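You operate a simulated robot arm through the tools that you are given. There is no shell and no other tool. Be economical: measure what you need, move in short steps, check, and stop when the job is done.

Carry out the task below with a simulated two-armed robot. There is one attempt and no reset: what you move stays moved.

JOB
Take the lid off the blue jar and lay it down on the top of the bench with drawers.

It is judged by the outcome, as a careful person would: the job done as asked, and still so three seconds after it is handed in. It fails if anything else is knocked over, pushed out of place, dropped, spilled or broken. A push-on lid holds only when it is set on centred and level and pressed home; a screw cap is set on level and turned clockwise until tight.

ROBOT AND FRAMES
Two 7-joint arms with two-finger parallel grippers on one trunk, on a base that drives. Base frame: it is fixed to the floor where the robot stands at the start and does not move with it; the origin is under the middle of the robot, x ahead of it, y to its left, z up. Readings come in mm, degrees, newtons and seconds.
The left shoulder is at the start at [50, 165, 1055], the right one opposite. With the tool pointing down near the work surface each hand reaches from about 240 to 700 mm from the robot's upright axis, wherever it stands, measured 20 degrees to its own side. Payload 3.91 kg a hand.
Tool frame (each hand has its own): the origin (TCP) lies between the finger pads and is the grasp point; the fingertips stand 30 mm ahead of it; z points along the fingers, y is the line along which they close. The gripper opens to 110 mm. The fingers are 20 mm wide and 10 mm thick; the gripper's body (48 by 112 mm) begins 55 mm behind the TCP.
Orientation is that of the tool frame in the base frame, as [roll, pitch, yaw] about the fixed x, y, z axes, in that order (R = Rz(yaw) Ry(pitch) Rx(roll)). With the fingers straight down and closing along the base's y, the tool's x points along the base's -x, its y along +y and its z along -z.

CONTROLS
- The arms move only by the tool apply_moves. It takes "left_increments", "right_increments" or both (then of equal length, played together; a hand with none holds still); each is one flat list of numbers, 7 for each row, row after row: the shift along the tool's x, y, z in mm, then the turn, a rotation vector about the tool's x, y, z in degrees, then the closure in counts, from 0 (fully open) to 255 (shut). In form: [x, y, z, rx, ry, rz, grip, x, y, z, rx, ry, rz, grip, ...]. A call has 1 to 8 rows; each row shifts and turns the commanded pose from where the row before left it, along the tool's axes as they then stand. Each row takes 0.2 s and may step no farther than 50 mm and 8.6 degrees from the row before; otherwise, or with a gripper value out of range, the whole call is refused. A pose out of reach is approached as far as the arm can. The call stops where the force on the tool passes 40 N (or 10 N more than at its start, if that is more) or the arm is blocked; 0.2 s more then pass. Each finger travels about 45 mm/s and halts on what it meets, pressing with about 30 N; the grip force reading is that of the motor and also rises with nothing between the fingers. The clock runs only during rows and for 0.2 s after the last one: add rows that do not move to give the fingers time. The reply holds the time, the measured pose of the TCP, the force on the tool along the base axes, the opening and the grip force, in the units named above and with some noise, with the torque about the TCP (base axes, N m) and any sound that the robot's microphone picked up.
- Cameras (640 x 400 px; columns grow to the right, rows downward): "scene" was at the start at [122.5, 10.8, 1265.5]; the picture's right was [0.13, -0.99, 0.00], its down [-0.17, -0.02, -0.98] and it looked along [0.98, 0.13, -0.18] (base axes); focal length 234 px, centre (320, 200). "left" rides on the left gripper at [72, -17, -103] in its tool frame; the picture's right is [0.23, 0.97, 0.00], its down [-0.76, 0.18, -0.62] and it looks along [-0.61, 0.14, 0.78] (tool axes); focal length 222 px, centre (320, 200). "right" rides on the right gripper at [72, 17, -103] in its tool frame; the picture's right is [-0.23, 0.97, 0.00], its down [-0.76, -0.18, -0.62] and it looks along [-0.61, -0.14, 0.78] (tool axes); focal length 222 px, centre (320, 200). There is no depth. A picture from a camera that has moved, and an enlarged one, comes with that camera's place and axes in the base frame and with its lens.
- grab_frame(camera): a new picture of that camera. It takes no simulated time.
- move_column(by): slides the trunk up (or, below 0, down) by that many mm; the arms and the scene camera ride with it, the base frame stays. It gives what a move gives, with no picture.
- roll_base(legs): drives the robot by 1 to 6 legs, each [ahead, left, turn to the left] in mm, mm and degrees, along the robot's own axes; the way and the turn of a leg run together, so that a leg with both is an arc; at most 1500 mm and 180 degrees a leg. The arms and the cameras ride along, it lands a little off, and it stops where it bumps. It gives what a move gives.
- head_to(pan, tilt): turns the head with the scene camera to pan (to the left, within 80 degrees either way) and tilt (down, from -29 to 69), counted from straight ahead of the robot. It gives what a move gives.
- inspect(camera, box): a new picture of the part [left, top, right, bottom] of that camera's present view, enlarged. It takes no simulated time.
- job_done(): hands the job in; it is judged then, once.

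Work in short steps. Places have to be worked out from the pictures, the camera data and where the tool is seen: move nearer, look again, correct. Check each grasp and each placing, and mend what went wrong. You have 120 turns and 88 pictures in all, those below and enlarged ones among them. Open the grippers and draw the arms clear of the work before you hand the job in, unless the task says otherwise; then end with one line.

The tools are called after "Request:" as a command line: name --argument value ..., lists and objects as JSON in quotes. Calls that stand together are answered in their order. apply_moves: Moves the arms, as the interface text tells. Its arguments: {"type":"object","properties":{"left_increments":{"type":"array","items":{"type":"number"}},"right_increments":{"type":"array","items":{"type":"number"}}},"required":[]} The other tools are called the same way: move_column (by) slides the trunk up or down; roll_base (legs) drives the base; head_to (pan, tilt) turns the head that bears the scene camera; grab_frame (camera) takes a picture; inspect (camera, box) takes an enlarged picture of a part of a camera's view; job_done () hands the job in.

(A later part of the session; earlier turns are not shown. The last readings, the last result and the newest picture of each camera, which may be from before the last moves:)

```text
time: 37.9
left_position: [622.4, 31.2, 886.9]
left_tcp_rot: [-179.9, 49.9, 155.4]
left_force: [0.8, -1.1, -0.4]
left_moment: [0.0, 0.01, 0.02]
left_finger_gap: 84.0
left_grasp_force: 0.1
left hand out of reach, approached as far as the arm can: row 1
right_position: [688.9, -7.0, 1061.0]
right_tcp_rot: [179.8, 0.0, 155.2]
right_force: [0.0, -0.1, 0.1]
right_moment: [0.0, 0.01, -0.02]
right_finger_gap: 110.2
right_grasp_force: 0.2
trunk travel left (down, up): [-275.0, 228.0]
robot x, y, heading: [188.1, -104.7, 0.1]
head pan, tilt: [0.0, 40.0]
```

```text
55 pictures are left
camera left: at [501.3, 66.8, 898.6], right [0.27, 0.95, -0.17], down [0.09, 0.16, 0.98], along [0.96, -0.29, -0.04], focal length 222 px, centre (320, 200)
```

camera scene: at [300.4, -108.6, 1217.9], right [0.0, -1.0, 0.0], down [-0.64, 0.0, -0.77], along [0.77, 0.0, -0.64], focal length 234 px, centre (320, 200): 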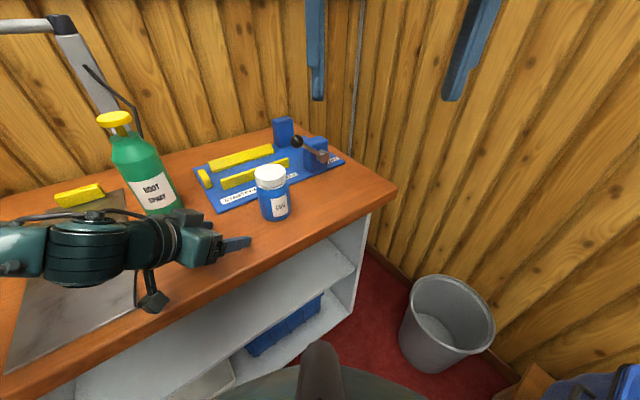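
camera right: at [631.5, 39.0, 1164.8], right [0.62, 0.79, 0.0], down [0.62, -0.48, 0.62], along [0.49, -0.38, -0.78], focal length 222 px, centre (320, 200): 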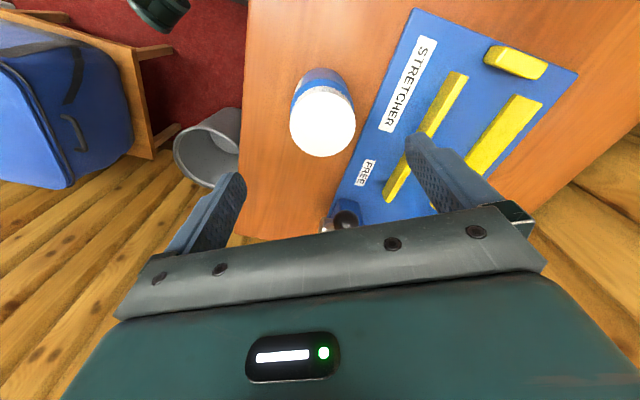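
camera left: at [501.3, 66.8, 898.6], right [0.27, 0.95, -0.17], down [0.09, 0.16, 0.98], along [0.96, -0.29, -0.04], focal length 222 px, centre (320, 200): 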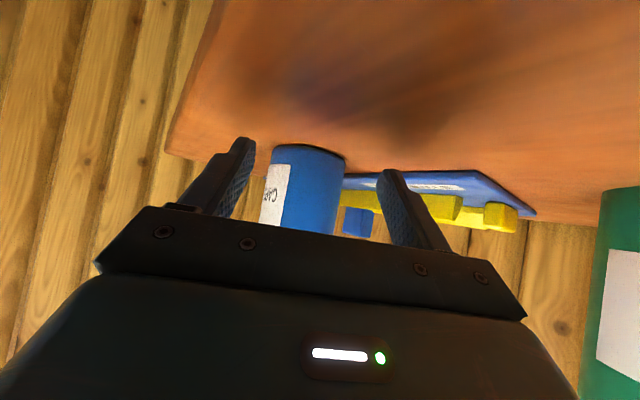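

Aligned within ~3 mm. Advance the remaining 63 mm.

Request:
apply_moves --left_increments '[-20.3, -1.2, 24.2, 0, 0, 0, 60, -20.3, -1.2, 24.2, 0, 0, 0, 60, 0, 0, 0, 0, 0, 0, 60]'

Request:
grab_frame --camera "left"

```text
time: 38.7
left_position: [680.2, 2.0, 886.1]
left_tcp_rot: [-179.9, 50.0, 155.4]
left_force: [-0.1, 0.2, 0.8]
left_moment: [-0.03, -0.01, 0.0]
left_finger_gap: 84.1
left_grasp_force: 0.1
right_position: [689.7, -6.7, 1061.0]
right_tcp_rot: [179.8, 0.0, 155.3]
right_force: [0.7, 0.1, -0.2]
right_moment: [0.01, -0.03, -0.02]
right_finger_gap: 110.1
right_grasp_force: 0.2
trunk travel left (down, up): [-275.0, 228.0]
robot x, y, heading: [185.1, -107.5, 0.2]
head pan, tilt: [0.0, 40.0]
```

```text
54 pictures are left
camera left: at [557.9, 38.5, 898.1], right [0.27, 0.95, -0.17], down [0.09, 0.16, 0.98], along [0.96, -0.29, -0.04], focal length 222 px, centre (320, 200)
```

left: 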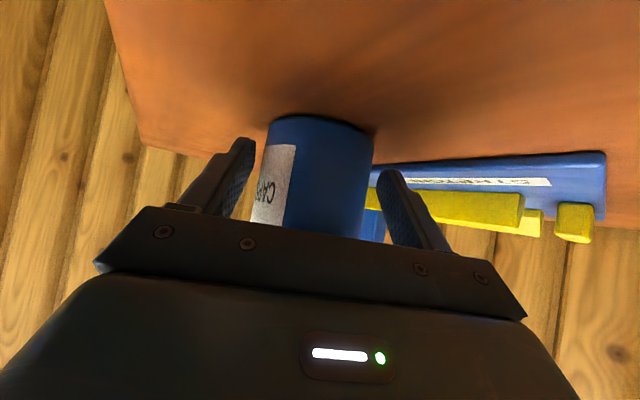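

Nearly centred (≈2 mm off). Nudge and close the left gripper.

Request:
apply_moves --left_increments '[0, -2, 0, 0, 0, 0, 60, 0, 0, 0, 0, 0, 0, 90, 0, 0, 0, 0, 0, 0, 110, 0, 0, 0, 0, 0, 0, 150, 0, 0, 0, 0, 0, 0, 255, 0, 0, 0, 0, 0, 0, 255]'

Request:
grab_frame --camera "right"

Request:
grab_frame --camera "scene"

```text
time: 40.1
left_position: [680.3, 0.8, 885.4]
left_tcp_rot: [180.0, 50.1, 155.3]
left_force: [0.2, -0.6, 0.0]
left_moment: [0.0, 0.01, 0.02]
left_finger_gap: 65.8
left_grasp_force: 30.1
right_position: [689.1, -7.1, 1060.0]
right_tcp_rot: [180.0, 0.0, 155.3]
right_force: [0.5, -0.4, -0.4]
right_moment: [0.04, -0.02, 0.01]
right_finger_gap: 109.8
right_grasp_force: 0.0
trunk travel left (down, up): [-275.0, 228.0]
robot x, y, heading: [183.2, -104.9, 0.0]
head pan, tilt: [0.0, 40.0]
```

```text
53 pictures are left
camera right: at [631.3, 38.8, 1164.8], right [0.61, 0.79, 0.0], down [0.62, -0.48, 0.62], along [0.49, -0.38, -0.78], focal length 222 px, centre (320, 200)
```

right: 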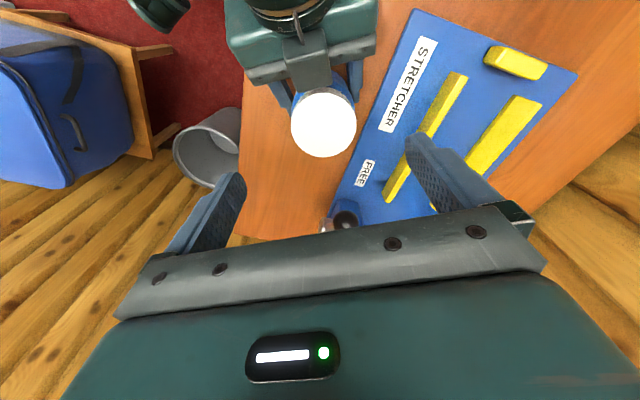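

```text
52 pictures are left
camera scene: at [299.7, -108.6, 1218.0], right [0.0, -1.0, 0.0], down [-0.64, 0.0, -0.77], along [0.77, 0.0, -0.64], focal length 234 px, centre (320, 200)
```

scene: 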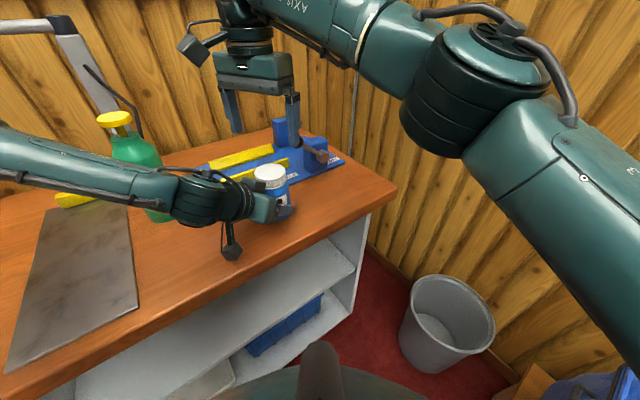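

Jar held again (65.8 mm). Lid centre ≈ (690, −3). Centre the right hand and turn it 50° clockwise (seen from above) for a long counter-clockwise stroke.

Request:
apply_moves --right_increments '[0.9, 4, 0, 0, 0, 0, 0, 0, 0, 0, 0, 0, 8.4, 0, 0, 0, 0, 0, 0, 8.4, 0, 0, 0, 0, 0, 0, 8.4, 0, 0, 0, 0, 0, 0, 8.4, 0, 0, 0, 0, 0, 0, 8.4, 0, 0, 0, 0, 0, 0, 8, 0, 0, 0, 0, 0, 0, 0, 0]'

Request:
grab_frame --camera "right"

Request:
grab_frame --camera "scene"

```text
time: 41.9
left_position: [678.8, 0.1, 885.6]
left_tcp_rot: [-179.9, 49.9, 155.2]
left_force: [0.9, 0.3, -0.3]
left_moment: [0.05, -0.02, 0.0]
left_finger_gap: 65.8
left_grasp_force: 29.9
right_position: [691.0, -3.7, 1061.0]
right_tcp_rot: [179.9, 0.0, 105.1]
right_force: [0.0, 0.0, 0.0]
right_moment: [0.02, 0.03, 0.02]
right_finger_gap: 110.0
right_grasp_force: 0.1
trunk travel left (down, up): [-275.0, 228.0]
robot x, y, heading: [187.3, -109.8, 0.5]
head pan, tilt: [0.0, 40.0]
```

```text
51 pictures are left
camera right: at [688.1, 71.8, 1164.3], right [1.0, 0.03, 0.0], down [0.03, -0.78, 0.62], along [0.02, -0.62, -0.78], focal length 222 px, centre (320, 200)
```

right: 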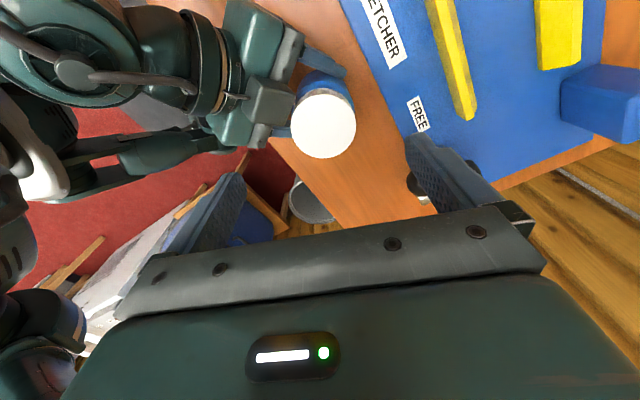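

```text
50 pictures are left
camera scene: at [299.7, -108.6, 1218.0], right [0.0, -1.0, 0.0], down [-0.64, 0.0, -0.77], along [0.77, 0.0, -0.64], focal length 234 px, centre (320, 200)
```

scene: 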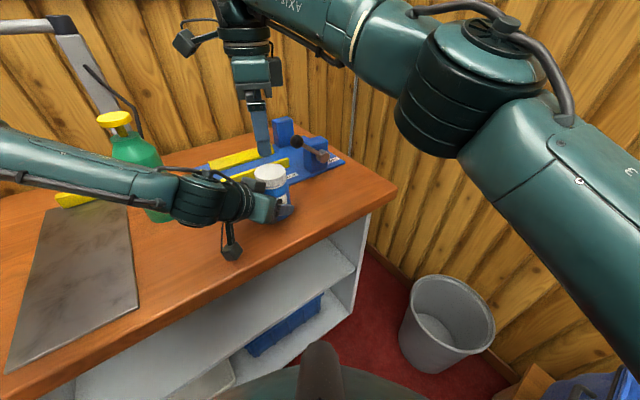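

Reach OK. I'll use yaw −70 to stay clear of the left gripper's body, pre-close to ~78 mm, lower to z≈1000 and check centring.

Request:
apply_moves --right_increments '[0, 1, 0, 0, 0, -5, 75, 0, 0, 20, 0, 0, 0, 75, 0, 0, 20, 0, 0, 0, 75, 0, 0, 20, 0, 0, 0, 75, 0, 0, 0, 0, 0, 0, 75]'

Request:
grab_frame --camera "right"

Request:
inspect --camera "scene" --box '[190, 80, 350, 240]'

```text
time: 43.1
left_position: [679.8, 0.1, 886.4]
left_tcp_rot: [-179.9, 50.0, 155.3]
left_force: [-0.2, 0.1, -0.1]
left_moment: [0.07, 0.01, -0.04]
left_finger_gap: 65.8
left_grasp_force: 30.0
right_position: [690.2, -3.0, 999.9]
right_tcp_rot: [179.8, 0.0, 110.2]
right_force: [-0.2, -0.2, -0.2]
right_moment: [-0.01, -0.02, 0.01]
right_finger_gap: 78.1
right_grasp_force: 0.0
trunk travel left (down, up): [-275.0, 228.0]
robot x, y, heading: [181.5, -107.1, 0.5]
head pan, tilt: [0.0, 40.0]
```

```text
49 pictures are left
camera right: at [681.6, 71.5, 1104.0], right [0.99, 0.12, 0.0], down [0.1, -0.78, 0.62], along [0.08, -0.62, -0.78], focal length 222 px, centre (320, 200)
```

right: 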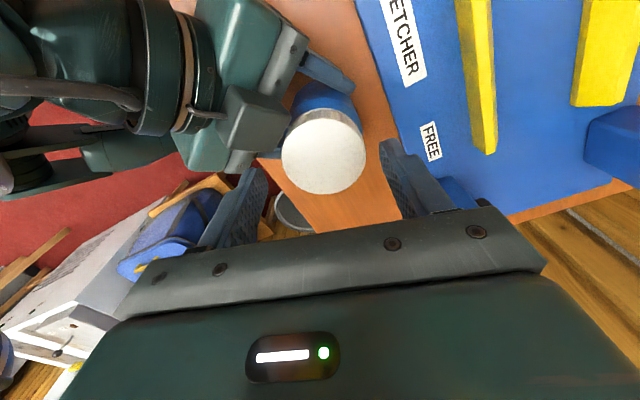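

```text
2.50 times, centred on (270, 160) of scene
camera zoom: at [299.7, -108.6, 1218.0], right [0.0, -1.0, 0.0], down [-0.64, 0.0, -0.77], along [0.77, 0.0, -0.64], focal length 586 px, centre (445, 300)
```

zoom: 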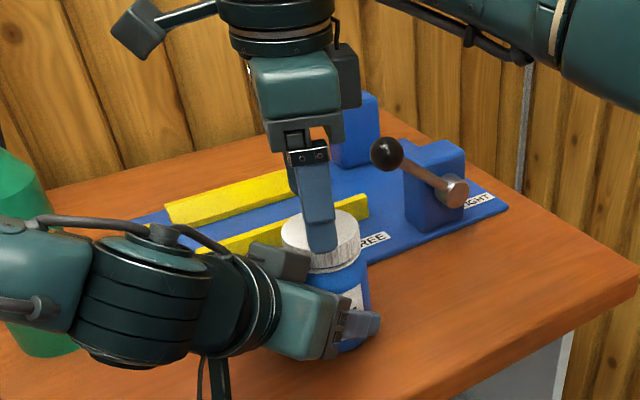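

Lid is ~3 mm off centre toward (693, −5). A grey block on top of the left gripper sits near the lid; I look at it closely before lowering.

Request:
inspect --camera "right" --box '[200, 60, 420, 220]'

Request:
inspect --camera "scene" --box '[230, 140, 310, 230]'

```text
2.50 times, centred on (310, 140) of right
camera zoom: at [681.6, 71.5, 1104.0], right [0.99, 0.12, 0.0], down [0.1, -0.78, 0.62], along [0.08, -0.62, -0.78], focal length 555 px, centre (345, 350)
```

zoom: 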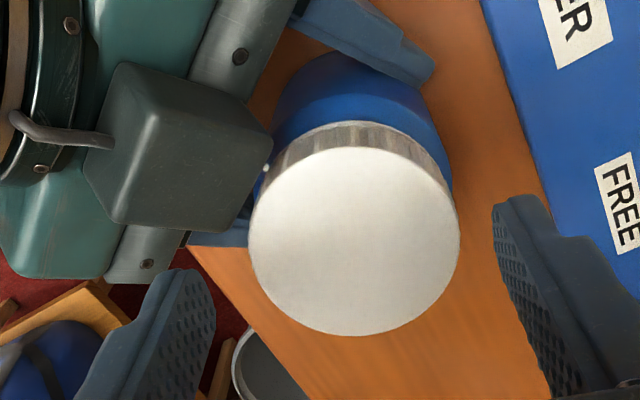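

```text
4.44 times, centred on (270, 185) of scene
camera zoom: at [299.7, -108.6, 1218.0], right [0.0, -1.0, 0.0], down [-0.64, 0.0, -0.77], along [0.77, 0.0, -0.64], focal length 1041 px, centre (542, 267)
```

zoom: 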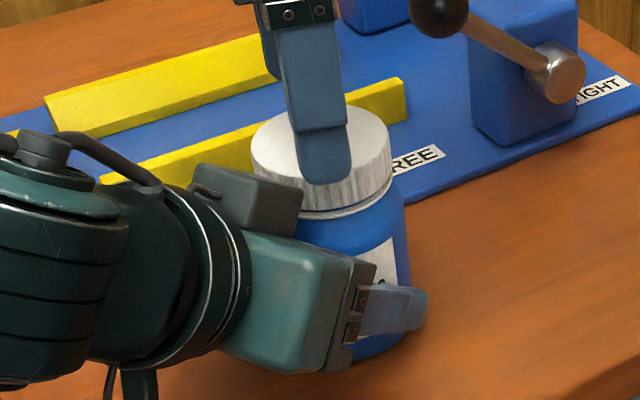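

The block bounds the usable sweep: yaw −60 to about +20. Turn to −60, correct the centring, and lower so the tips sit at the lid's lower edge (TCP z≈971).

Request:
apply_moves --right_increments '[-2.5, 2.5, 0, 0, 0, -5, 75, 0, 0, 0, 0, 0, -5, 75, 0, 0, 10, 0, 0, 0, 75, 0, 0, 10, 0, 0, 0, 75, 0, 0, 9, 0, 0, 0, 75, 0, 0, 0, 0, 0, 0, 75]'

Request:
inspect --camera "right" --box '[200, 60, 440, 240]'

Request:
inspect --camera "scene" --box '[230, 120, 330, 230]'

```text
time: 44.5
left_position: [678.5, 1.3, 885.1]
left_tcp_rot: [180.0, 49.9, 155.3]
left_force: [-0.7, -0.1, 1.4]
left_moment: [0.05, -0.02, -0.01]
left_finger_gap: 66.3
left_grasp_force: 30.6
right_position: [693.5, -4.7, 971.5]
right_tcp_rot: [179.8, 0.0, 120.3]
right_force: [-0.8, 0.1, -1.4]
right_moment: [-0.04, 0.0, 0.0]
right_finger_gap: 77.9
right_grasp_force: 0.1
trunk travel left (down, up): [-275.0, 228.0]
robot x, y, heading: [182.8, -111.0, 0.1]
head pan, tilt: [0.0, 40.0]
```

```text
2.22 times, centred on (320, 150) of right
camera zoom: at [672.3, 67.1, 1075.7], right [0.96, 0.29, 0.0], down [0.23, -0.75, 0.62], along [0.18, -0.6, -0.78], focal length 494 px, centre (320, 311)
```

zoom: 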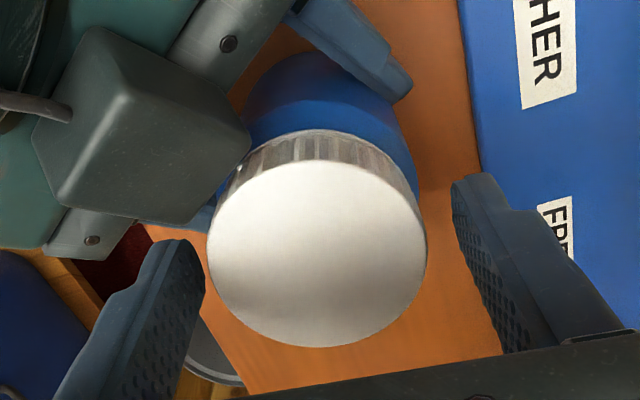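

```text
3.64 times, centred on (280, 175) of scene
camera zoom: at [299.7, -108.6, 1218.0], right [0.0, -1.0, 0.0], down [-0.64, 0.0, -0.77], along [0.77, 0.0, -0.64], focal length 852 px, centre (466, 291)
```

zoom: 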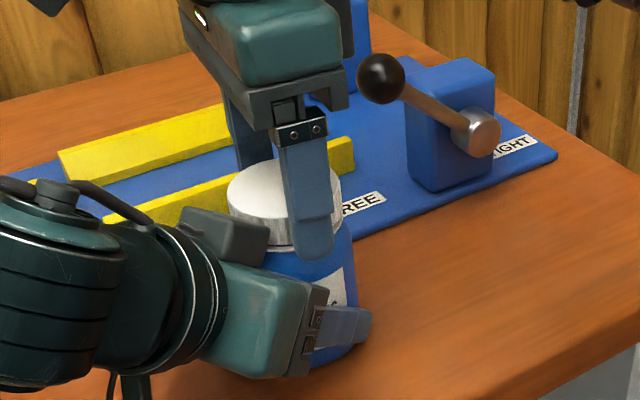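

Well centred (<1 mm). Close the right gripper on the lid.

Request:
apply_moves --right_increments '[0, 0, 0, 0, 0, 0, 95, 0, 0, 0, 0, 0, 0, 120, 0, 0, 0, 0, 0, 0, 200, 0, 0, 0, 0, 0, 0, 255, 0, 0, 0, 0, 0, 0, 255]'

Request:
inspect --camera "right" --box '[200, 60, 440, 240]'

```text
time: 45.7
left_position: [680.0, 1.9, 886.8]
left_tcp_rot: [-180.0, 50.1, 155.4]
left_force: [7.4, 3.5, -0.3]
left_moment: [-0.35, 0.4, -0.13]
left_finger_gap: 65.7
left_grasp_force: 29.4
right_position: [693.7, -3.9, 973.2]
right_tcp_rot: [180.0, 0.0, 120.1]
right_force: [-6.5, -4.1, 0.5]
right_moment: [-0.09, 0.23, 0.16]
right_finger_gap: 59.6
right_grasp_force: 29.9
trunk travel left (down, up): [-275.0, 228.0]
robot x, y, heading: [186.2, -104.4, 0.2]
head pan, tilt: [0.0, 40.0]
```

```text
2.22 times, centred on (320, 150) of right
camera zoom: at [672.1, 67.1, 1075.7], right [0.96, 0.29, 0.0], down [0.23, -0.75, 0.62], along [0.18, -0.6, -0.78], focal length 494 px, centre (320, 311)
```

zoom: 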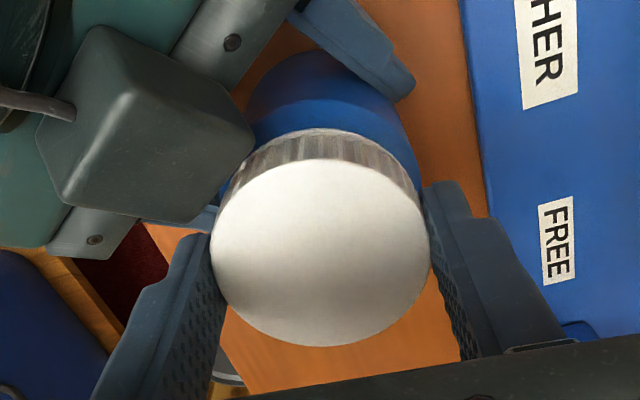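

Lid gripped (59.6 mm, 30 N). Now twist counter-clockwise ~64°, with a tiny lift per row.

Request:
apply_moves --right_increments '[0, -1, 0, 0, 0, -8, 255, 0, 0, -0.2, 0, 0, -8, 255, 0, 0, -0.2, 0, 0, -8, 255, 0, 0, -0.2, 0, 0, -8, 255, 0, 0, -0.2, 0, 0, -8, 255, 0, 0, -0.2, 0, 0, -8, 255, 0, 0, -0.2, 0, 0, -8, 255, 0, 0, -0.2, 0, 0, -8, 255]'

Request:
inspect --camera "right" --box '[200, 60, 440, 240]'

Request:
inspect --camera "scene" --box '[230, 120, 330, 230]'

```text
time: 47.5
left_position: [679.8, 1.0, 886.6]
left_tcp_rot: [180.0, 50.0, 155.4]
left_force: [9.0, 12.2, 1.0]
left_moment: [-0.65, 0.37, 0.26]
left_finger_gap: 65.8
left_grasp_force: 29.5
right_position: [693.0, -5.2, 972.7]
right_tcp_rot: [180.0, 0.0, -175.8]
right_force: [-8.8, -11.4, -2.0]
right_moment: [-0.33, 0.3, -0.06]
right_finger_gap: 59.5
right_grasp_force: 29.7
trunk travel left (down, up): [-275.0, 228.0]
robot x, y, heading: [185.6, -106.5, 0.2]
head pan, tilt: [0.0, 40.0]
```

```text
2.22 times, centred on (320, 150) of right
camera zoom: at [620.3, 6.5, 1076.7], right [0.15, 0.99, 0.0], down [0.77, -0.12, 0.62], along [0.62, -0.1, -0.78], focal length 494 px, centre (320, 311)
```

zoom: 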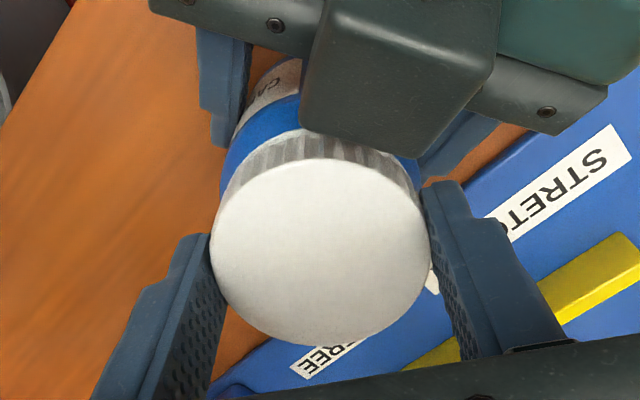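

```text
3.64 times, centred on (280, 175) of scene
camera zoom: at [299.8, -108.5, 1218.0], right [0.0, -1.0, 0.0], down [-0.64, 0.0, -0.77], along [0.77, 0.0, -0.64], focal length 852 px, centre (466, 291)
```

zoom: 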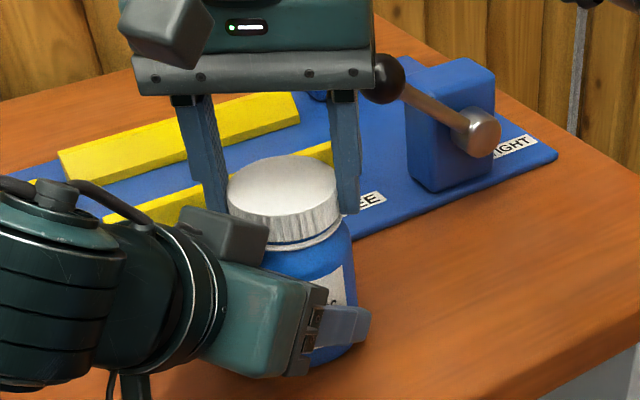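

Lid turned with the hand and the jar stayed. Slight side load, so I shift ~1.5 mm and turn 14° more, then open.

Request:
apply_moves --right_increments '[1.2, -1.5, 0, 0, 0, -7, 255, 0, 0, -0.2, 0, 0, -7, 255, 0, 0, 0, 0, 0, 0, 160, 0, 0, 0, 0, 0, 0, 75, 0, 0, 0, 0, 0, 0, 75, 0, 0, 0, 0, 0, 0, 75]'

Request:
inspect --camera "right" --box '[200, 60, 440, 240]'

```text
time: 48.9
left_position: [678.3, 0.9, 886.8]
left_tcp_rot: [179.9, 49.9, 155.2]
left_force: [-0.6, -0.1, 1.7]
left_moment: [-0.09, -0.12, -0.08]
left_finger_gap: 65.9
left_grasp_force: 30.0
right_position: [691.9, -6.7, 974.2]
right_tcp_rot: [180.0, 0.1, -161.8]
right_force: [1.2, -0.2, -0.5]
right_moment: [-0.03, 0.02, -0.04]
right_finger_gap: 78.1
right_grasp_force: 0.1
trunk travel left (down, up): [-275.0, 228.0]
robot x, y, heading: [186.3, -106.7, 0.3]
head pan, tilt: [0.0, 40.0]
```

```text
2.22 times, centred on (320, 150) of right
camera zoom: at [618.4, -13.2, 1077.5], right [-0.09, 1.0, 0.0], down [0.78, 0.07, 0.62], along [0.62, 0.06, -0.78], focal length 494 px, centre (320, 311)
```

zoom: 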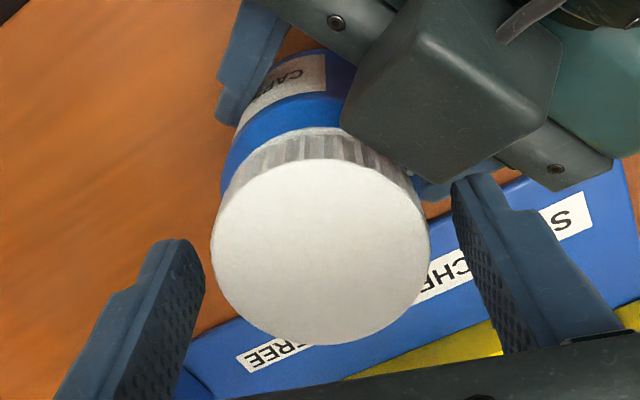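

Lid is centred and level. Lift 25 mm and rotate the hand back clockwise.

Request:
apply_moves --right_increments '[0, 0, -25, 0, 0, 0, 75, 0, 0, 0, 0, 0, 8.5, 75, 0, 0, 0, 0, 0, 8.5, 75, 0, 0, 0, 0, 0, 8.5, 75, 0, 0, 0, 0, 0, 8.5, 75, 0, 0, 0, 0, 0, 8.5, 75, 0, 0, 0, 0, 0, 8.5, 75, 0, 0, 0, 0, 0, 8.5, 75]'

Request:
apply_moves --right_increments '[0, 0, 0, 0, 0, 8.5, 75, 0, 0, 0, 0, 0, 8.5, 75, 0, 0, 0, 0, 0, 0, 75]'

Request:
inspect --camera "right" --box '[200, 60, 440, 240]'

```text
time: 50.7
left_position: [679.0, 0.7, 886.1]
left_tcp_rot: [180.0, 50.0, 155.3]
left_force: [-0.3, 0.4, 0.0]
left_moment: [-0.06, -0.07, 0.05]
left_finger_gap: 65.5
left_grasp_force: 29.9
right_position: [692.4, -6.7, 999.0]
right_tcp_rot: [179.9, 0.0, 138.5]
right_force: [-0.2, 0.0, -0.5]
right_moment: [-0.02, 0.0, 0.0]
right_finger_gap: 78.1
right_grasp_force: 0.0
trunk travel left (down, up): [-275.0, 228.0]
robot x, y, heading: [185.5, -106.2, 0.5]
head pan, tilt: [0.0, 40.0]
```

```text
time: 51.5
left_position: [678.9, 2.1, 886.2]
left_tcp_rot: [-179.9, 50.0, 155.4]
left_force: [-0.7, -0.8, 0.0]
left_moment: [-0.02, -0.11, -0.01]
left_finger_gap: 65.8
left_grasp_force: 29.8
right_position: [691.7, -6.7, 998.3]
right_tcp_rot: [179.9, 0.0, 121.7]
right_force: [0.2, -0.4, -0.2]
right_moment: [0.01, 0.01, 0.0]
right_finger_gap: 77.8
right_grasp_force: 0.1
trunk travel left (down, up): [-275.0, 228.0]
robot x, y, heading: [184.8, -106.4, 0.3]
head pan, tilt: [0.0, 40.0]
```

```text
2.22 times, centred on (320, 150) of right
camera zoom: at [669.1, 64.8, 1102.0], right [0.95, 0.32, 0.0], down [0.25, -0.74, 0.62], along [0.2, -0.59, -0.78], focal length 494 px, centre (320, 311)
```

zoom: 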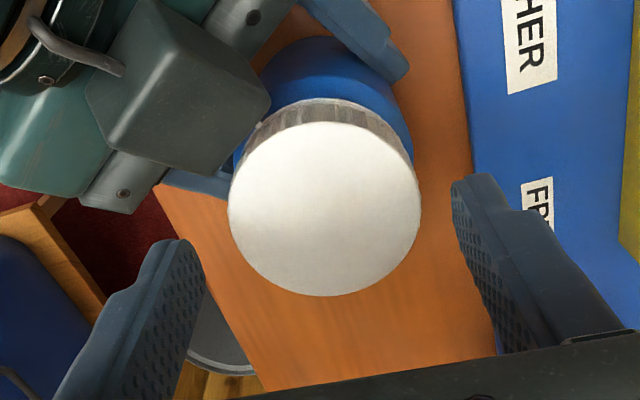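

Centred within ~1 mm. Lower and regrip.

Request:
apply_moves --right_increments '[0, 1.2, 14, 0, 0, 0, 75, 0, 0, 13, 0, 0, 0, 75, 0, 0, 0, 0, 0, 0, 100, 0, 0, 0, 0, 0, 0, 140, 0, 0, 0, 0, 0, 0, 255, 0, 0, 0, 0, 0, 0, 255]'

Request:
apply_moves --right_increments '[0, -0.3, -0.2, 0, 0, -8.5, 255, 0, 0, -0.2, 0, 0, -8.5, 255, 0, 0, -0.2, 0, 0, -8.5, 255, 0, 0, -0.2, 0, 0, -8.5, 255, 0, 0, -0.2, 0, 0, -8.5, 255, 0, 0, -0.2, 0, 0, -8.5, 255, 0, 0, -0.2, 0, 0, -8.5, 255, 0, 0, -0.2, 0, 0, -8.5, 255]'

Request:
inspect --camera "scene" --box '[230, 120, 330, 230]'

```text
time: 52.9
left_position: [678.4, 1.1, 887.1]
left_tcp_rot: [180.0, 49.8, 155.3]
left_force: [-2.6, -2.7, 0.6]
left_moment: [0.14, -0.2, -0.07]
left_finger_gap: 65.8
left_grasp_force: 30.0
right_position: [692.8, -6.3, 970.9]
right_tcp_rot: [180.0, -0.1, 121.8]
right_force: [3.9, 1.9, -0.9]
right_moment: [0.05, -0.11, 0.01]
right_finger_gap: 60.4
right_grasp_force: 30.0
trunk travel left (down, up): [-275.0, 228.0]
robot x, y, heading: [183.9, -107.6, 0.2]
head pan, tilt: [0.0, 40.0]
```

```text
time: 54.7
left_position: [678.8, 1.6, 887.0]
left_tcp_rot: [-180.0, 49.9, 155.2]
left_force: [-6.9, 0.9, 9.2]
left_moment: [-0.13, -0.49, 0.0]
left_finger_gap: 65.7
left_grasp_force: 30.0
right_position: [692.9, -6.2, 973.6]
right_tcp_rot: [-180.0, 0.0, -170.2]
right_force: [6.0, -0.1, -10.7]
right_moment: [0.0, -0.2, -0.01]
right_finger_gap: 60.4
right_grasp_force: 29.7
trunk travel left (down, up): [-275.0, 228.0]
robot x, y, heading: [184.2, -110.1, 0.2]
head pan, tilt: [0.0, 40.0]
```

```text
3.64 times, centred on (280, 175) of scene
camera zoom: at [299.9, -108.5, 1218.0], right [0.0, -1.0, 0.0], down [-0.64, 0.0, -0.77], along [0.77, 0.0, -0.64], focal length 852 px, centre (466, 291)
```

zoom: 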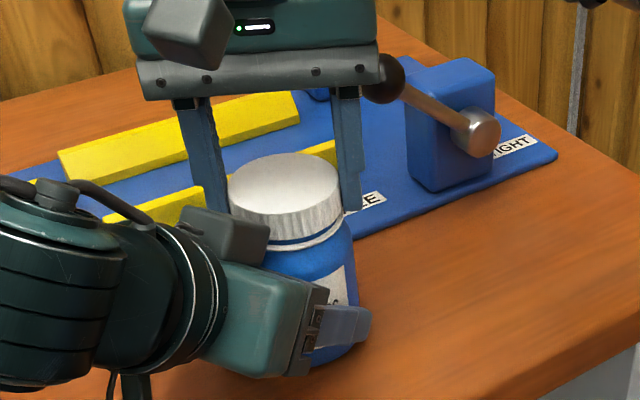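

The lid has risen a little: a gap shows above the ring. Turn 12° more without lift, open, raise, and swing back.

Request:
apply_moves --right_increments '[0, 0, 0.5, 0, 0, -6, 255, 0, 0, 0, 0, 0, -6, 255, 0, 0, 0, 0, 0, 0, 160, 0, 0, 0, 0, 0, 0, 75, 0, 0, 0, 0, 0, 0, 75, 0, 0, -25, 0, 0, 0, 75, 0, 0, 0, 0, 0, 8.5, 75, 0, 0, 0, 0, 0, 8.5, 75]'

Request:
apply_moves --right_increments '[0, 0, 0, 0, 0, 8.5, 75, 0, 0, 0, 0, 0, 8.5, 75, 0, 0, 0, 0, 0, 8.5, 75, 0, 0, 0, 0, 0, 8.5, 75, 0, 0, 0, 0, 0, 8.5, 75, 0, 0, 0, 0, 0, 8.5, 75, 0, 0, 0, 0, 0, 8.5, 75, 0, 0, 0, 0, 0, 0, 75]'

Request:
inspect --camera "right" --box '[200, 60, 440, 240]'

```text
time: 56.5
left_position: [678.7, 1.8, 886.6]
left_tcp_rot: [179.9, 49.9, 155.3]
left_force: [-0.9, 1.5, 2.0]
left_moment: [0.04, -0.03, 0.01]
left_finger_gap: 65.7
left_grasp_force: 29.4
right_position: [691.5, -4.3, 998.1]
right_tcp_rot: [180.0, 0.0, -175.4]
right_force: [0.3, 0.8, 0.5]
right_moment: [0.02, -0.02, -0.02]
right_finger_gap: 77.5
right_grasp_force: 0.2
trunk travel left (down, up): [-275.0, 228.0]
robot x, y, heading: [185.7, -108.1, 0.3]
head pan, tilt: [0.0, 40.0]
```

```text
time: 58.3
left_position: [680.3, 0.8, 886.2]
left_tcp_rot: [-180.0, 49.9, 155.3]
left_force: [-0.8, 0.8, 0.3]
left_moment: [0.05, -0.03, 0.02]
left_finger_gap: 65.4
left_grasp_force: 30.3
right_position: [693.3, -6.8, 998.1]
right_tcp_rot: [179.8, 0.0, 125.1]
right_force: [-0.2, 0.4, 0.6]
right_moment: [-0.03, -0.02, 0.02]
right_finger_gap: 77.5
right_grasp_force: 0.1
trunk travel left (down, up): [-275.0, 228.0]
robot x, y, heading: [188.4, -105.9, 0.2]
head pan, tilt: [0.0, 40.0]
```

```text
2.22 times, centred on (320, 150) of right
camera zoom: at [666.1, 63.2, 1101.2], right [0.93, 0.37, 0.0], down [0.29, -0.73, 0.62], along [0.23, -0.58, -0.78], focal length 494 px, centre (320, 311)
```

zoom: 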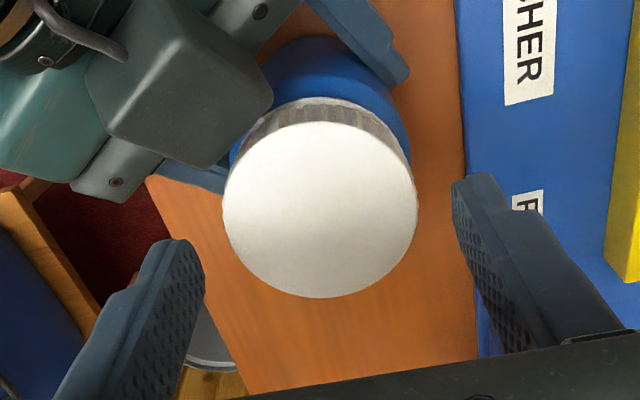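

Centred. Lower, grip, and twist again.

Request:
apply_moves --right_increments '[0, 0, 13, 0, 0, 0, 75, 0, 0, 12, 0, 0, 0, 75, 0, 0, 0, 0, 0, 0, 100, 0, 0, 0, 0, 0, 0, 140, 0, 0, 0, 0, 0, 0, 255, 0, 0, 0, 0, 0, 0, 255]'

Request:
apply_moves --right_increments '[0, 0, -0.2, 0, 0, -8.5, 255, 0, 0, -0.2, 0, 0, -8.5, 255, 0, 0, -0.2, 0, 0, -8.5, 255, 0, 0, -0.2, 0, 0, -8.5, 255, 0, 0, -0.2, 0, 0, -8.5, 255, 0, 0, -0.2, 0, 0, -8.5, 255, 0, 0, -0.2, 0, 0, -8.5, 255, 0, 0, -0.2, 0, 0, -8.5, 255]'

Request:
inspect --camera "scene" --box '[230, 120, 330, 230]'

```text
time: 59.7
left_position: [680.7, 0.9, 885.6]
left_tcp_rot: [180.0, 50.0, 155.3]
left_force: [0.6, -1.7, 0.4]
left_moment: [0.06, 0.01, -0.02]
left_finger_gap: 65.6
left_grasp_force: 29.8
right_position: [693.0, -6.1, 972.1]
right_tcp_rot: [-180.0, 0.1, 125.2]
right_force: [0.4, 0.8, -0.2]
right_moment: [0.03, 0.04, -0.02]
right_finger_gap: 61.2
right_grasp_force: 29.9
trunk travel left (down, up): [-275.0, 228.0]
robot x, y, heading: [186.8, -105.8, 0.1]
head pan, tilt: [0.0, 40.0]
```

```text
time: 61.5
left_position: [678.5, 1.3, 886.1]
left_tcp_rot: [180.0, 50.0, 155.2]
left_force: [-8.2, 3.0, 6.5]
left_moment: [-0.25, -0.52, -0.02]
left_finger_gap: 65.4
left_grasp_force: 29.8
right_position: [694.7, -5.7, 973.7]
right_tcp_rot: [-180.0, -0.1, -166.7]
right_force: [10.1, -3.3, -8.4]
right_moment: [-0.13, -0.38, -0.05]
right_finger_gap: 60.9
right_grasp_force: 29.9
trunk travel left (down, up): [-275.0, 228.0]
robot x, y, heading: [184.2, -106.8, 0.2]
head pan, tilt: [0.0, 40.0]
```

```text
3.64 times, centred on (280, 175) of scene
camera zoom: at [299.9, -108.5, 1218.0], right [0.0, -1.0, 0.0], down [-0.64, 0.0, -0.77], along [0.77, 0.0, -0.64], focal length 852 px, centre (466, 291)
```

zoom: 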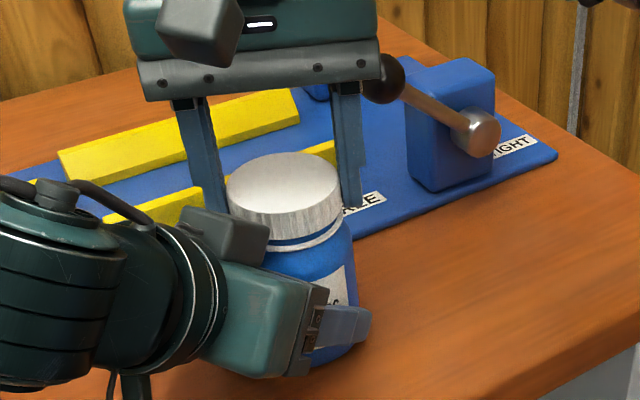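

Still threaded (light downward pull). Another release–return–regrip cycle.

Request:
apply_moves --right_increments '[-1, 0, 0.5, 0, 0, -5, 255, 0, 0, 0, 0, 0, 0, 160, 0, 0, 0, 0, 0, 0, 75, 0, 0, 0, 0, 0, 0, 75, 0, 0, -25, 0, 0, 0, 75, 0, 0, 0, 0, 0, 8.5, 75, 0, 0, 0, 0, 0, 8.5, 75, 0, 0, 0, 0, 0, 8.5, 75]'

Request:
apply_moves --right_increments '[0, 0, 0, 0, 0, 8.5, 75, 0, 0, 0, 0, 0, 8.5, 75, 0, 0, 0, 0, 0, 8.5, 75, 0, 0, 0, 0, 0, 8.5, 75, 0, 0, 0, 0, 0, 8.5, 75, 0, 0, 0, 0, 0, 8.5, 75, 0, 0, 0, 0, 0, 0, 75]'

Request:
inspect --camera "right" --box '[200, 60, 440, 240]'

```text
time: 63.3
left_position: [677.6, 0.7, 886.2]
left_tcp_rot: [-180.0, 49.9, 155.3]
left_force: [-0.5, 0.3, 1.2]
left_moment: [0.04, 0.14, 0.01]
left_finger_gap: 65.2
left_grasp_force: 29.8
right_position: [694.5, -5.4, 999.8]
right_tcp_rot: [179.9, 0.0, 172.6]
right_force: [-0.1, 0.3, 0.4]
right_moment: [0.0, 0.02, -0.02]
right_finger_gap: 77.6
right_grasp_force: 0.0
trunk travel left (down, up): [-275.0, 228.0]
robot x, y, heading: [182.5, -105.1, 0.2]
head pan, tilt: [0.0, 40.0]
```

```text
time: 64.9
left_position: [678.2, 0.9, 885.1]
left_tcp_rot: [-179.9, 49.9, 155.3]
left_force: [-1.0, -0.4, -0.6]
left_moment: [0.05, 0.06, -0.01]
left_finger_gap: 65.5
left_grasp_force: 30.4
right_position: [692.7, -5.1, 997.9]
right_tcp_rot: [179.9, 0.0, 121.6]
right_force: [0.2, -1.0, -0.9]
right_moment: [-0.03, 0.03, 0.02]
right_finger_gap: 77.9
right_grasp_force: 0.1
trunk travel left (down, up): [-275.0, 228.0]
robot x, y, heading: [184.2, -109.2, 0.2]
head pan, tilt: [0.0, 40.0]
```

```text
2.22 times, centred on (320, 150) of right
camera zoom: at [670.8, 65.7, 1102.0], right [0.95, 0.32, 0.0], down [0.25, -0.74, 0.62], along [0.2, -0.59, -0.78], focal length 494 px, centre (320, 311)
```

zoom: 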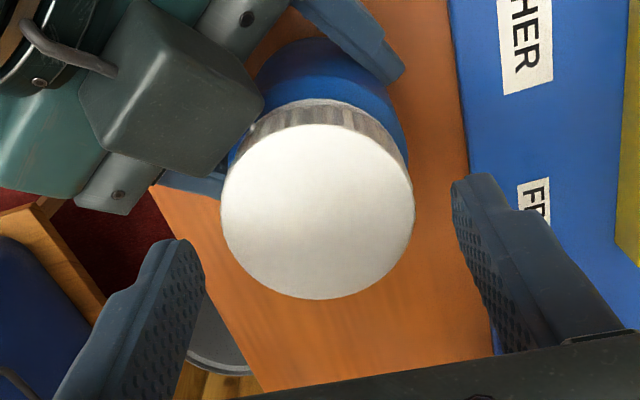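

Centred to ~1 mm; lower, grip and twist again with less lift.

Request:
apply_moves --right_increments '[0, -0.9, 13, 0, 0, 0, 75, 0, 0, 11, 0, 0, 0, 75, 0, 0, 0, 0, 0, 0, 100, 0, 0, 0, 0, 0, 0, 140, 0, 0, 0, 0, 0, 0, 255, 0, 0, 0, 0, 0, 0, 255]'

Request:
apply_moves --right_increments '[0, 0, -0.1, 0, 0, -8.5, 255, 0, 0, -0.1, 0, 0, -8.5, 255, 0, 0, -0.1, 0, 0, -8.5, 255, 0, 0, -0.1, 0, 0, -8.5, 255, 0, 0, -0.1, 0, 0, -8.5, 255, 0, 0, -0.1, 0, 0, -8.5, 255, 0, 0, -0.1, 0, 0, -8.5, 255, 0, 0, -0.1, 0, 0, -8.5, 255]'

Request:
inspect --camera "scene" --box '[230, 120, 330, 230]'

```text
time: 66.3
left_position: [679.1, 1.1, 887.0]
left_tcp_rot: [180.0, 50.0, 155.3]
left_force: [-1.1, -1.7, -0.4]
left_moment: [0.1, -0.03, -0.05]
left_finger_gap: 65.2
left_grasp_force: 29.6
right_position: [694.0, -5.6, 974.4]
right_tcp_rot: [-180.0, 0.0, 121.8]
right_force: [0.2, 1.2, -1.0]
right_moment: [0.04, -0.03, -0.01]
right_finger_gap: 61.7
right_grasp_force: 30.4
trunk travel left (down, up): [-275.0, 228.0]
robot x, y, heading: [184.2, -106.8, 0.3]
head pan, tilt: [0.0, 40.0]
```

```text
time: 68.1
left_position: [678.2, 1.3, 886.7]
left_tcp_rot: [-180.0, 49.9, 155.3]
left_force: [0.2, -0.3, -0.4]
left_moment: [0.0, 0.06, 0.0]
left_finger_gap: 65.3
left_grasp_force: 29.7
right_position: [693.1, -5.2, 976.3]
right_tcp_rot: [179.9, 0.1, -170.2]
right_force: [0.3, 0.3, 0.3]
right_moment: [0.01, -0.01, 0.0]
right_finger_gap: 61.9
right_grasp_force: 29.8
trunk travel left (down, up): [-275.0, 228.0]
robot x, y, heading: [184.5, -106.0, -0.1]
head pan, tilt: [0.0, 40.0]
```

```text
3.64 times, centred on (280, 175) of scene
camera zoom: at [299.8, -108.6, 1218.0], right [0.0, -1.0, 0.0], down [-0.64, 0.0, -0.77], along [0.77, 0.0, -0.64], focal length 852 px, centre (466, 291)
```

zoom: 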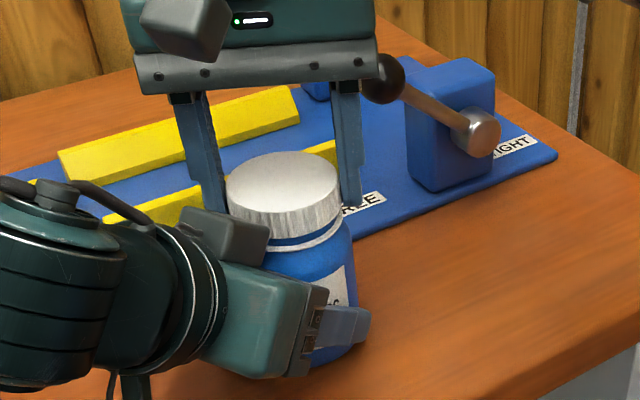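

All forces have vanished, so the lid is free of the thread. Lift straight up gently.

Request:
apply_moves --right_increments '[0, 0, -2, 0, 0, 0, 255, 0, 0, -3, 0, 0, 0, 255, 0, 0, -5, 0, 0, 0, 255, 0, 0, -10, 0, 0, 0, 255, 0, 0, -20, 0, 0, 0, 255, 0, 0, 0, 0, 0, 0, 255]'

Request:
inspect --camera "scene" --box '[190, 80, 350, 240]'

```text
time: 69.5
left_position: [677.5, 1.0, 885.4]
left_tcp_rot: [180.0, 49.8, 155.3]
left_force: [-0.5, 0.1, 0.5]
left_moment: [0.01, 0.06, 0.0]
left_finger_gap: 65.0
left_grasp_force: 30.5
right_position: [694.4, -4.6, 1016.1]
right_tcp_rot: [179.9, -0.1, -170.3]
right_force: [0.0, -0.3, 0.2]
right_moment: [-0.03, 0.01, 0.03]
right_finger_gap: 62.0
right_grasp_force: 29.7
trunk travel left (down, up): [-275.0, 228.0]
robot x, y, heading: [183.6, -109.3, 0.2]
head pan, tilt: [0.0, 40.0]
```

```text
2.50 times, centred on (270, 160) of scene
camera zoom: at [299.8, -108.6, 1218.0], right [0.0, -1.0, 0.0], down [-0.64, 0.0, -0.77], along [0.77, 0.0, -0.64], focal length 586 px, centre (445, 300)
```

zoom: 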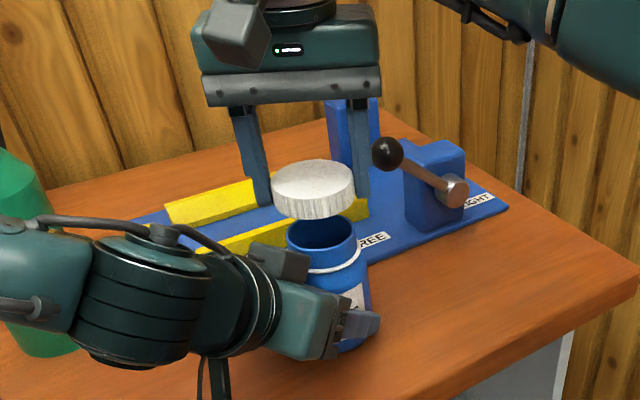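

Lid is off and hanging level in the right gripper. I carry it sideways to a free bench spot near (722, −128), clear of the lever, jar and bench edge.

Request:
apply_moves --right_increments '[-1.55, -31.5, 0, 0, 0, 0, 255, -1.55, -31.5, 0, 0, 0, 0, 255, -1.55, -31.5, 0, 0, 0, 0, 255, -1.55, -31.5, 0, 0, 0, 0, 255, 0, 0, 0, 0, 0, 0, 255]'

Request:
grab_frame --camera "right"

Request:
inspect --camera "scene" --box '[190, 80, 400, 240]'

```text
time: 70.7
left_position: [678.2, 2.1, 886.4]
left_tcp_rot: [179.9, 49.9, 155.3]
left_force: [0.3, 0.9, -0.5]
left_moment: [0.06, 0.09, 0.04]
left_finger_gap: 65.3
left_grasp_force: 29.8
right_position: [721.6, -129.4, 1016.7]
right_tcp_rot: [-179.9, 0.1, -170.3]
right_force: [-0.9, 0.3, -0.3]
right_moment: [0.0, 0.0, 0.04]
right_finger_gap: 61.5
right_grasp_force: 29.5
trunk travel left (down, up): [-275.0, 228.0]
robot x, y, heading: [183.8, -109.6, 0.3]
head pan, tilt: [0.0, 40.0]
```

```text
32 pictures are left
camera right: at [647.7, -124.6, 1119.5], right [0.06, 1.0, 0.0], down [0.78, -0.05, 0.62], along [0.62, -0.04, -0.78], focal length 222 px, centre (320, 200)
```

right: 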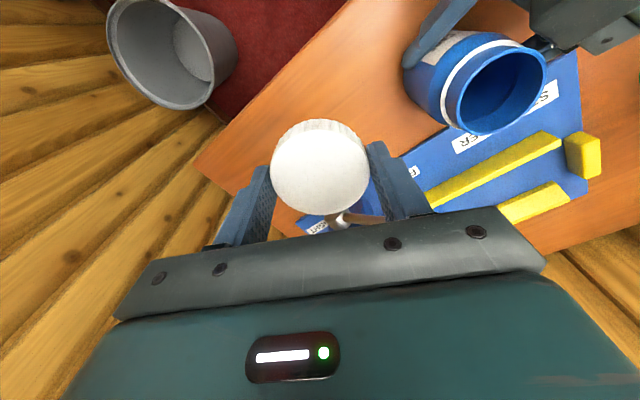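

```text
2.50 times, centred on (295, 160) of scene
camera zoom: at [299.8, -108.5, 1218.0], right [0.0, -1.0, 0.0], down [-0.64, 0.0, -0.77], along [0.77, 0.0, -0.64], focal length 586 px, centre (382, 300)
```

zoom: 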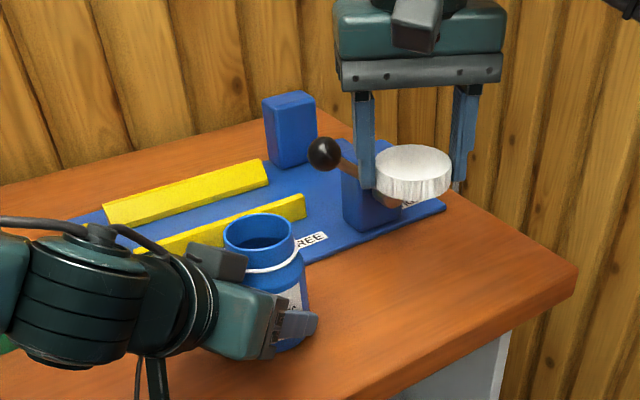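

Landing spot (around zoom pixel 403,309) is clear bench. Lower to z≈893.

Request:
apply_moves --right_increments '[0, 0, 25, 0, 0, 0, 255, 0, 0, 25, 0, 0, 0, 255, 0, 0, 25, 0, 0, 0, 255, 0, 0, 25, 0, 0, 0, 255, 0, 0, 14, 0, 0, 0, 255, 0, 0, 10, 0, 0, 0, 255, 0, 0, 0, 0, 0, 0, 255]'

Request:
inspect --camera "scene" --box '[230, 120, 390, 240]'

```text
time: 72.3
left_position: [678.6, 1.3, 885.9]
left_tcp_rot: [180.0, 50.0, 155.4]
left_force: [-0.3, 0.0, 0.7]
left_moment: [0.07, 0.04, 0.01]
left_finger_gap: 65.2
left_grasp_force: 29.9
right_position: [719.6, -128.9, 892.4]
right_tcp_rot: [180.0, 0.0, -170.3]
right_force: [-0.5, 0.8, 0.1]
right_moment: [0.06, 0.03, 0.0]
right_finger_gap: 61.6
right_grasp_force: 30.0
trunk travel left (down, up): [-275.0, 228.0]
robot x, y, heading: [186.2, -106.1, 0.4]
head pan, tilt: [0.0, 40.0]
```

```text
3.33 times, centred on (310, 180) of scene
camera zoom: at [299.8, -108.5, 1218.0], right [0.0, -1.0, 0.0], down [-0.64, 0.0, -0.77], along [0.77, 0.0, -0.64], focal length 781 px, centre (353, 267)
```

zoom: 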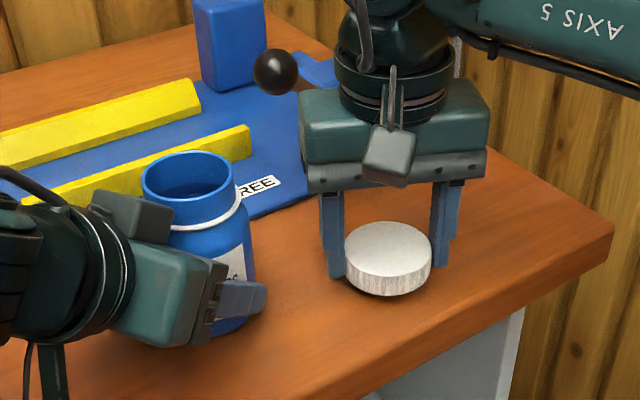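

A few mm above the bench. Lower in 1.5 mm steps, watching for contact.

Request:
apply_moves --right_increments '[0, 0, 1.5, 0, 0, 0, 255, 0, 0, 1.5, 0, 0, 0, 255, 0, 0, 1, 0, 0, 0, 255, 0, 0, 0, 0, 0, 0, 255]'

```text
time: 73.3
left_position: [679.2, 1.9, 886.1]
left_tcp_rot: [-180.0, 49.9, 155.3]
left_force: [0.2, 1.2, -1.0]
left_moment: [0.05, 0.06, -0.03]
left_finger_gap: 65.2
left_grasp_force: 30.2
right_position: [721.8, -129.8, 888.5]
right_tcp_rot: [-179.9, 0.0, -170.3]
right_force: [0.4, -0.4, -0.4]
right_moment: [-0.01, -0.01, 0.0]
right_finger_gap: 61.7
right_grasp_force: 30.0
trunk travel left (down, up): [-275.0, 228.0]
robot x, y, heading: [186.7, -107.4, 0.2]
head pan, tilt: [0.0, 40.0]
```

No contact yet; continue down 3 mm.

Request:
apply_moves --right_increments '[0, 0, 1, 0, 0, 0, 255, 0, 0, 1, 0, 0, 0, 255, 0, 0, 1, 0, 0, 0, 255, 0, 0, 0, 0, 0, 0, 255]'

Request:
inspect --camera "scene" --box '[290, 160, 370, 220]'

```text
time: 74.3
left_position: [679.4, 2.0, 884.7]
left_tcp_rot: [-180.0, 50.0, 155.3]
left_force: [-0.7, 1.0, -0.1]
left_moment: [0.03, 0.05, -0.03]
left_finger_gap: 65.4
left_grasp_force: 29.9
right_position: [720.6, -127.9, 884.3]
right_tcp_rot: [-180.0, 0.1, -170.3]
right_force: [-0.1, -0.2, 0.3]
right_moment: [0.0, -0.01, 0.01]
right_finger_gap: 61.9
right_grasp_force: 29.8
trunk travel left (down, up): [-275.0, 228.0]
robot x, y, heading: [184.7, -108.0, -0.0]
head pan, tilt: [0.0, 40.0]
```

```text
6.67 times, centred on (330, 190) of scene
camera zoom: at [299.8, -108.5, 1218.0], right [0.0, -1.0, 0.0], down [-0.64, 0.0, -0.77], along [0.77, 0.0, -0.64], focal length 1562 px, centre (253, 267)
```

zoom: 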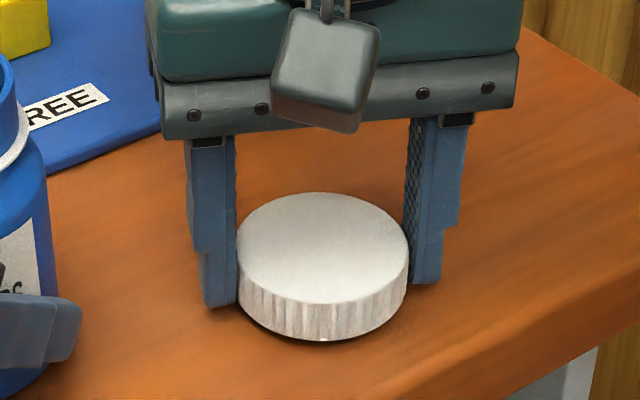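

Nearly down; keep stepping 0.8 mm until the force shows.

Request:
apply_moves --right_increments '[0, 0, 0.8, 0, 0, 0, 255, 0, 0, 0.8, 0, 0, 0, 255, 0, 0, 0, 0, 0, 0, 255]'

Request:
apply_moves --right_increments '[0, 0, 0.6, 0, 0, 0, 255, 0, 0, 0.6, 0, 0, 0, 255, 0, 0, 0, 0, 0, 0, 255]'

```text
time: 75.1
left_position: [679.3, 1.4, 885.2]
left_tcp_rot: [180.0, 49.9, 155.2]
left_force: [-0.3, -0.7, -0.6]
left_moment: [0.0, 0.05, -0.04]
left_finger_gap: 65.2
left_grasp_force: 30.1
right_position: [720.9, -129.9, 883.6]
right_tcp_rot: [180.0, 0.0, -170.3]
right_force: [0.4, 0.5, -0.3]
right_moment: [-0.05, -0.03, -0.04]
right_finger_gap: 61.6
right_grasp_force: 29.8
trunk travel left (down, up): [-275.0, 228.0]
robot x, y, heading: [183.0, -105.4, 0.2]
head pan, tilt: [0.0, 40.0]
```

```text
time: 75.9
left_position: [678.3, 0.5, 886.5]
left_tcp_rot: [-179.9, 50.0, 155.3]
left_force: [0.2, 0.5, -0.6]
left_moment: [0.03, 0.08, -0.02]
left_finger_gap: 65.0
left_grasp_force: 29.6
right_position: [720.7, -128.5, 882.1]
right_tcp_rot: [-180.0, 0.0, -170.4]
right_force: [-0.1, -0.5, -0.1]
right_moment: [0.01, 0.02, -0.01]
right_finger_gap: 61.6
right_grasp_force: 29.7
trunk travel left (down, up): [-275.0, 228.0]
robot x, y, heading: [182.7, -106.6, 0.3]
head pan, tilt: [0.0, 40.0]
```

Request:
apply_moves --right_increments '[0, 0, 0.8, 0, 0, 0, 255, 0, 0, 0.8, 0, 0, 0, 255, 0, 0, 0, 0, 0, 0, 255]'

Request:
inspect --camera "scene" --box '[290, 160, 370, 220]'

```text
time: 76.7
left_position: [678.9, 1.2, 886.7]
left_tcp_rot: [180.0, 49.8, 155.3]
left_force: [0.6, 0.1, 0.2]
left_moment: [0.02, 0.02, -0.02]
left_finger_gap: 65.1
left_grasp_force: 30.2
right_position: [719.8, -129.1, 879.9]
right_tcp_rot: [-180.0, 0.1, -170.2]
right_force: [-1.8, 0.5, 0.7]
right_moment: [-0.03, 0.03, -0.03]
right_finger_gap: 61.6
right_grasp_force: 30.2
trunk travel left (down, up): [-275.0, 228.0]
robot x, y, heading: [188.8, -104.6, 0.2]
head pan, tilt: [0.0, 40.0]
```

```text
6.67 times, centred on (330, 190) of scene
camera zoom: at [299.7, -108.5, 1218.0], right [0.0, -1.0, 0.0], down [-0.64, 0.0, -0.77], along [0.77, 0.0, -0.64], focal length 1562 px, centre (253, 267)
```

zoom: 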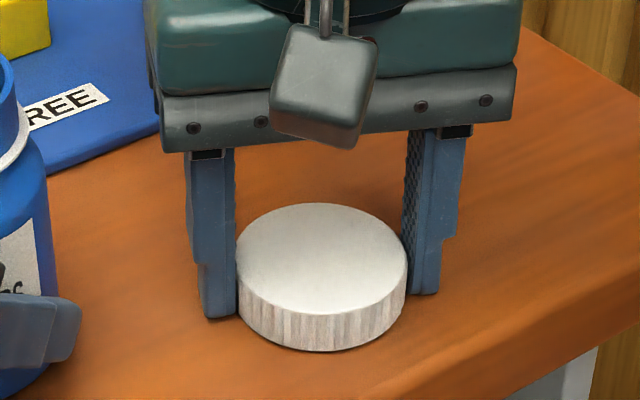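

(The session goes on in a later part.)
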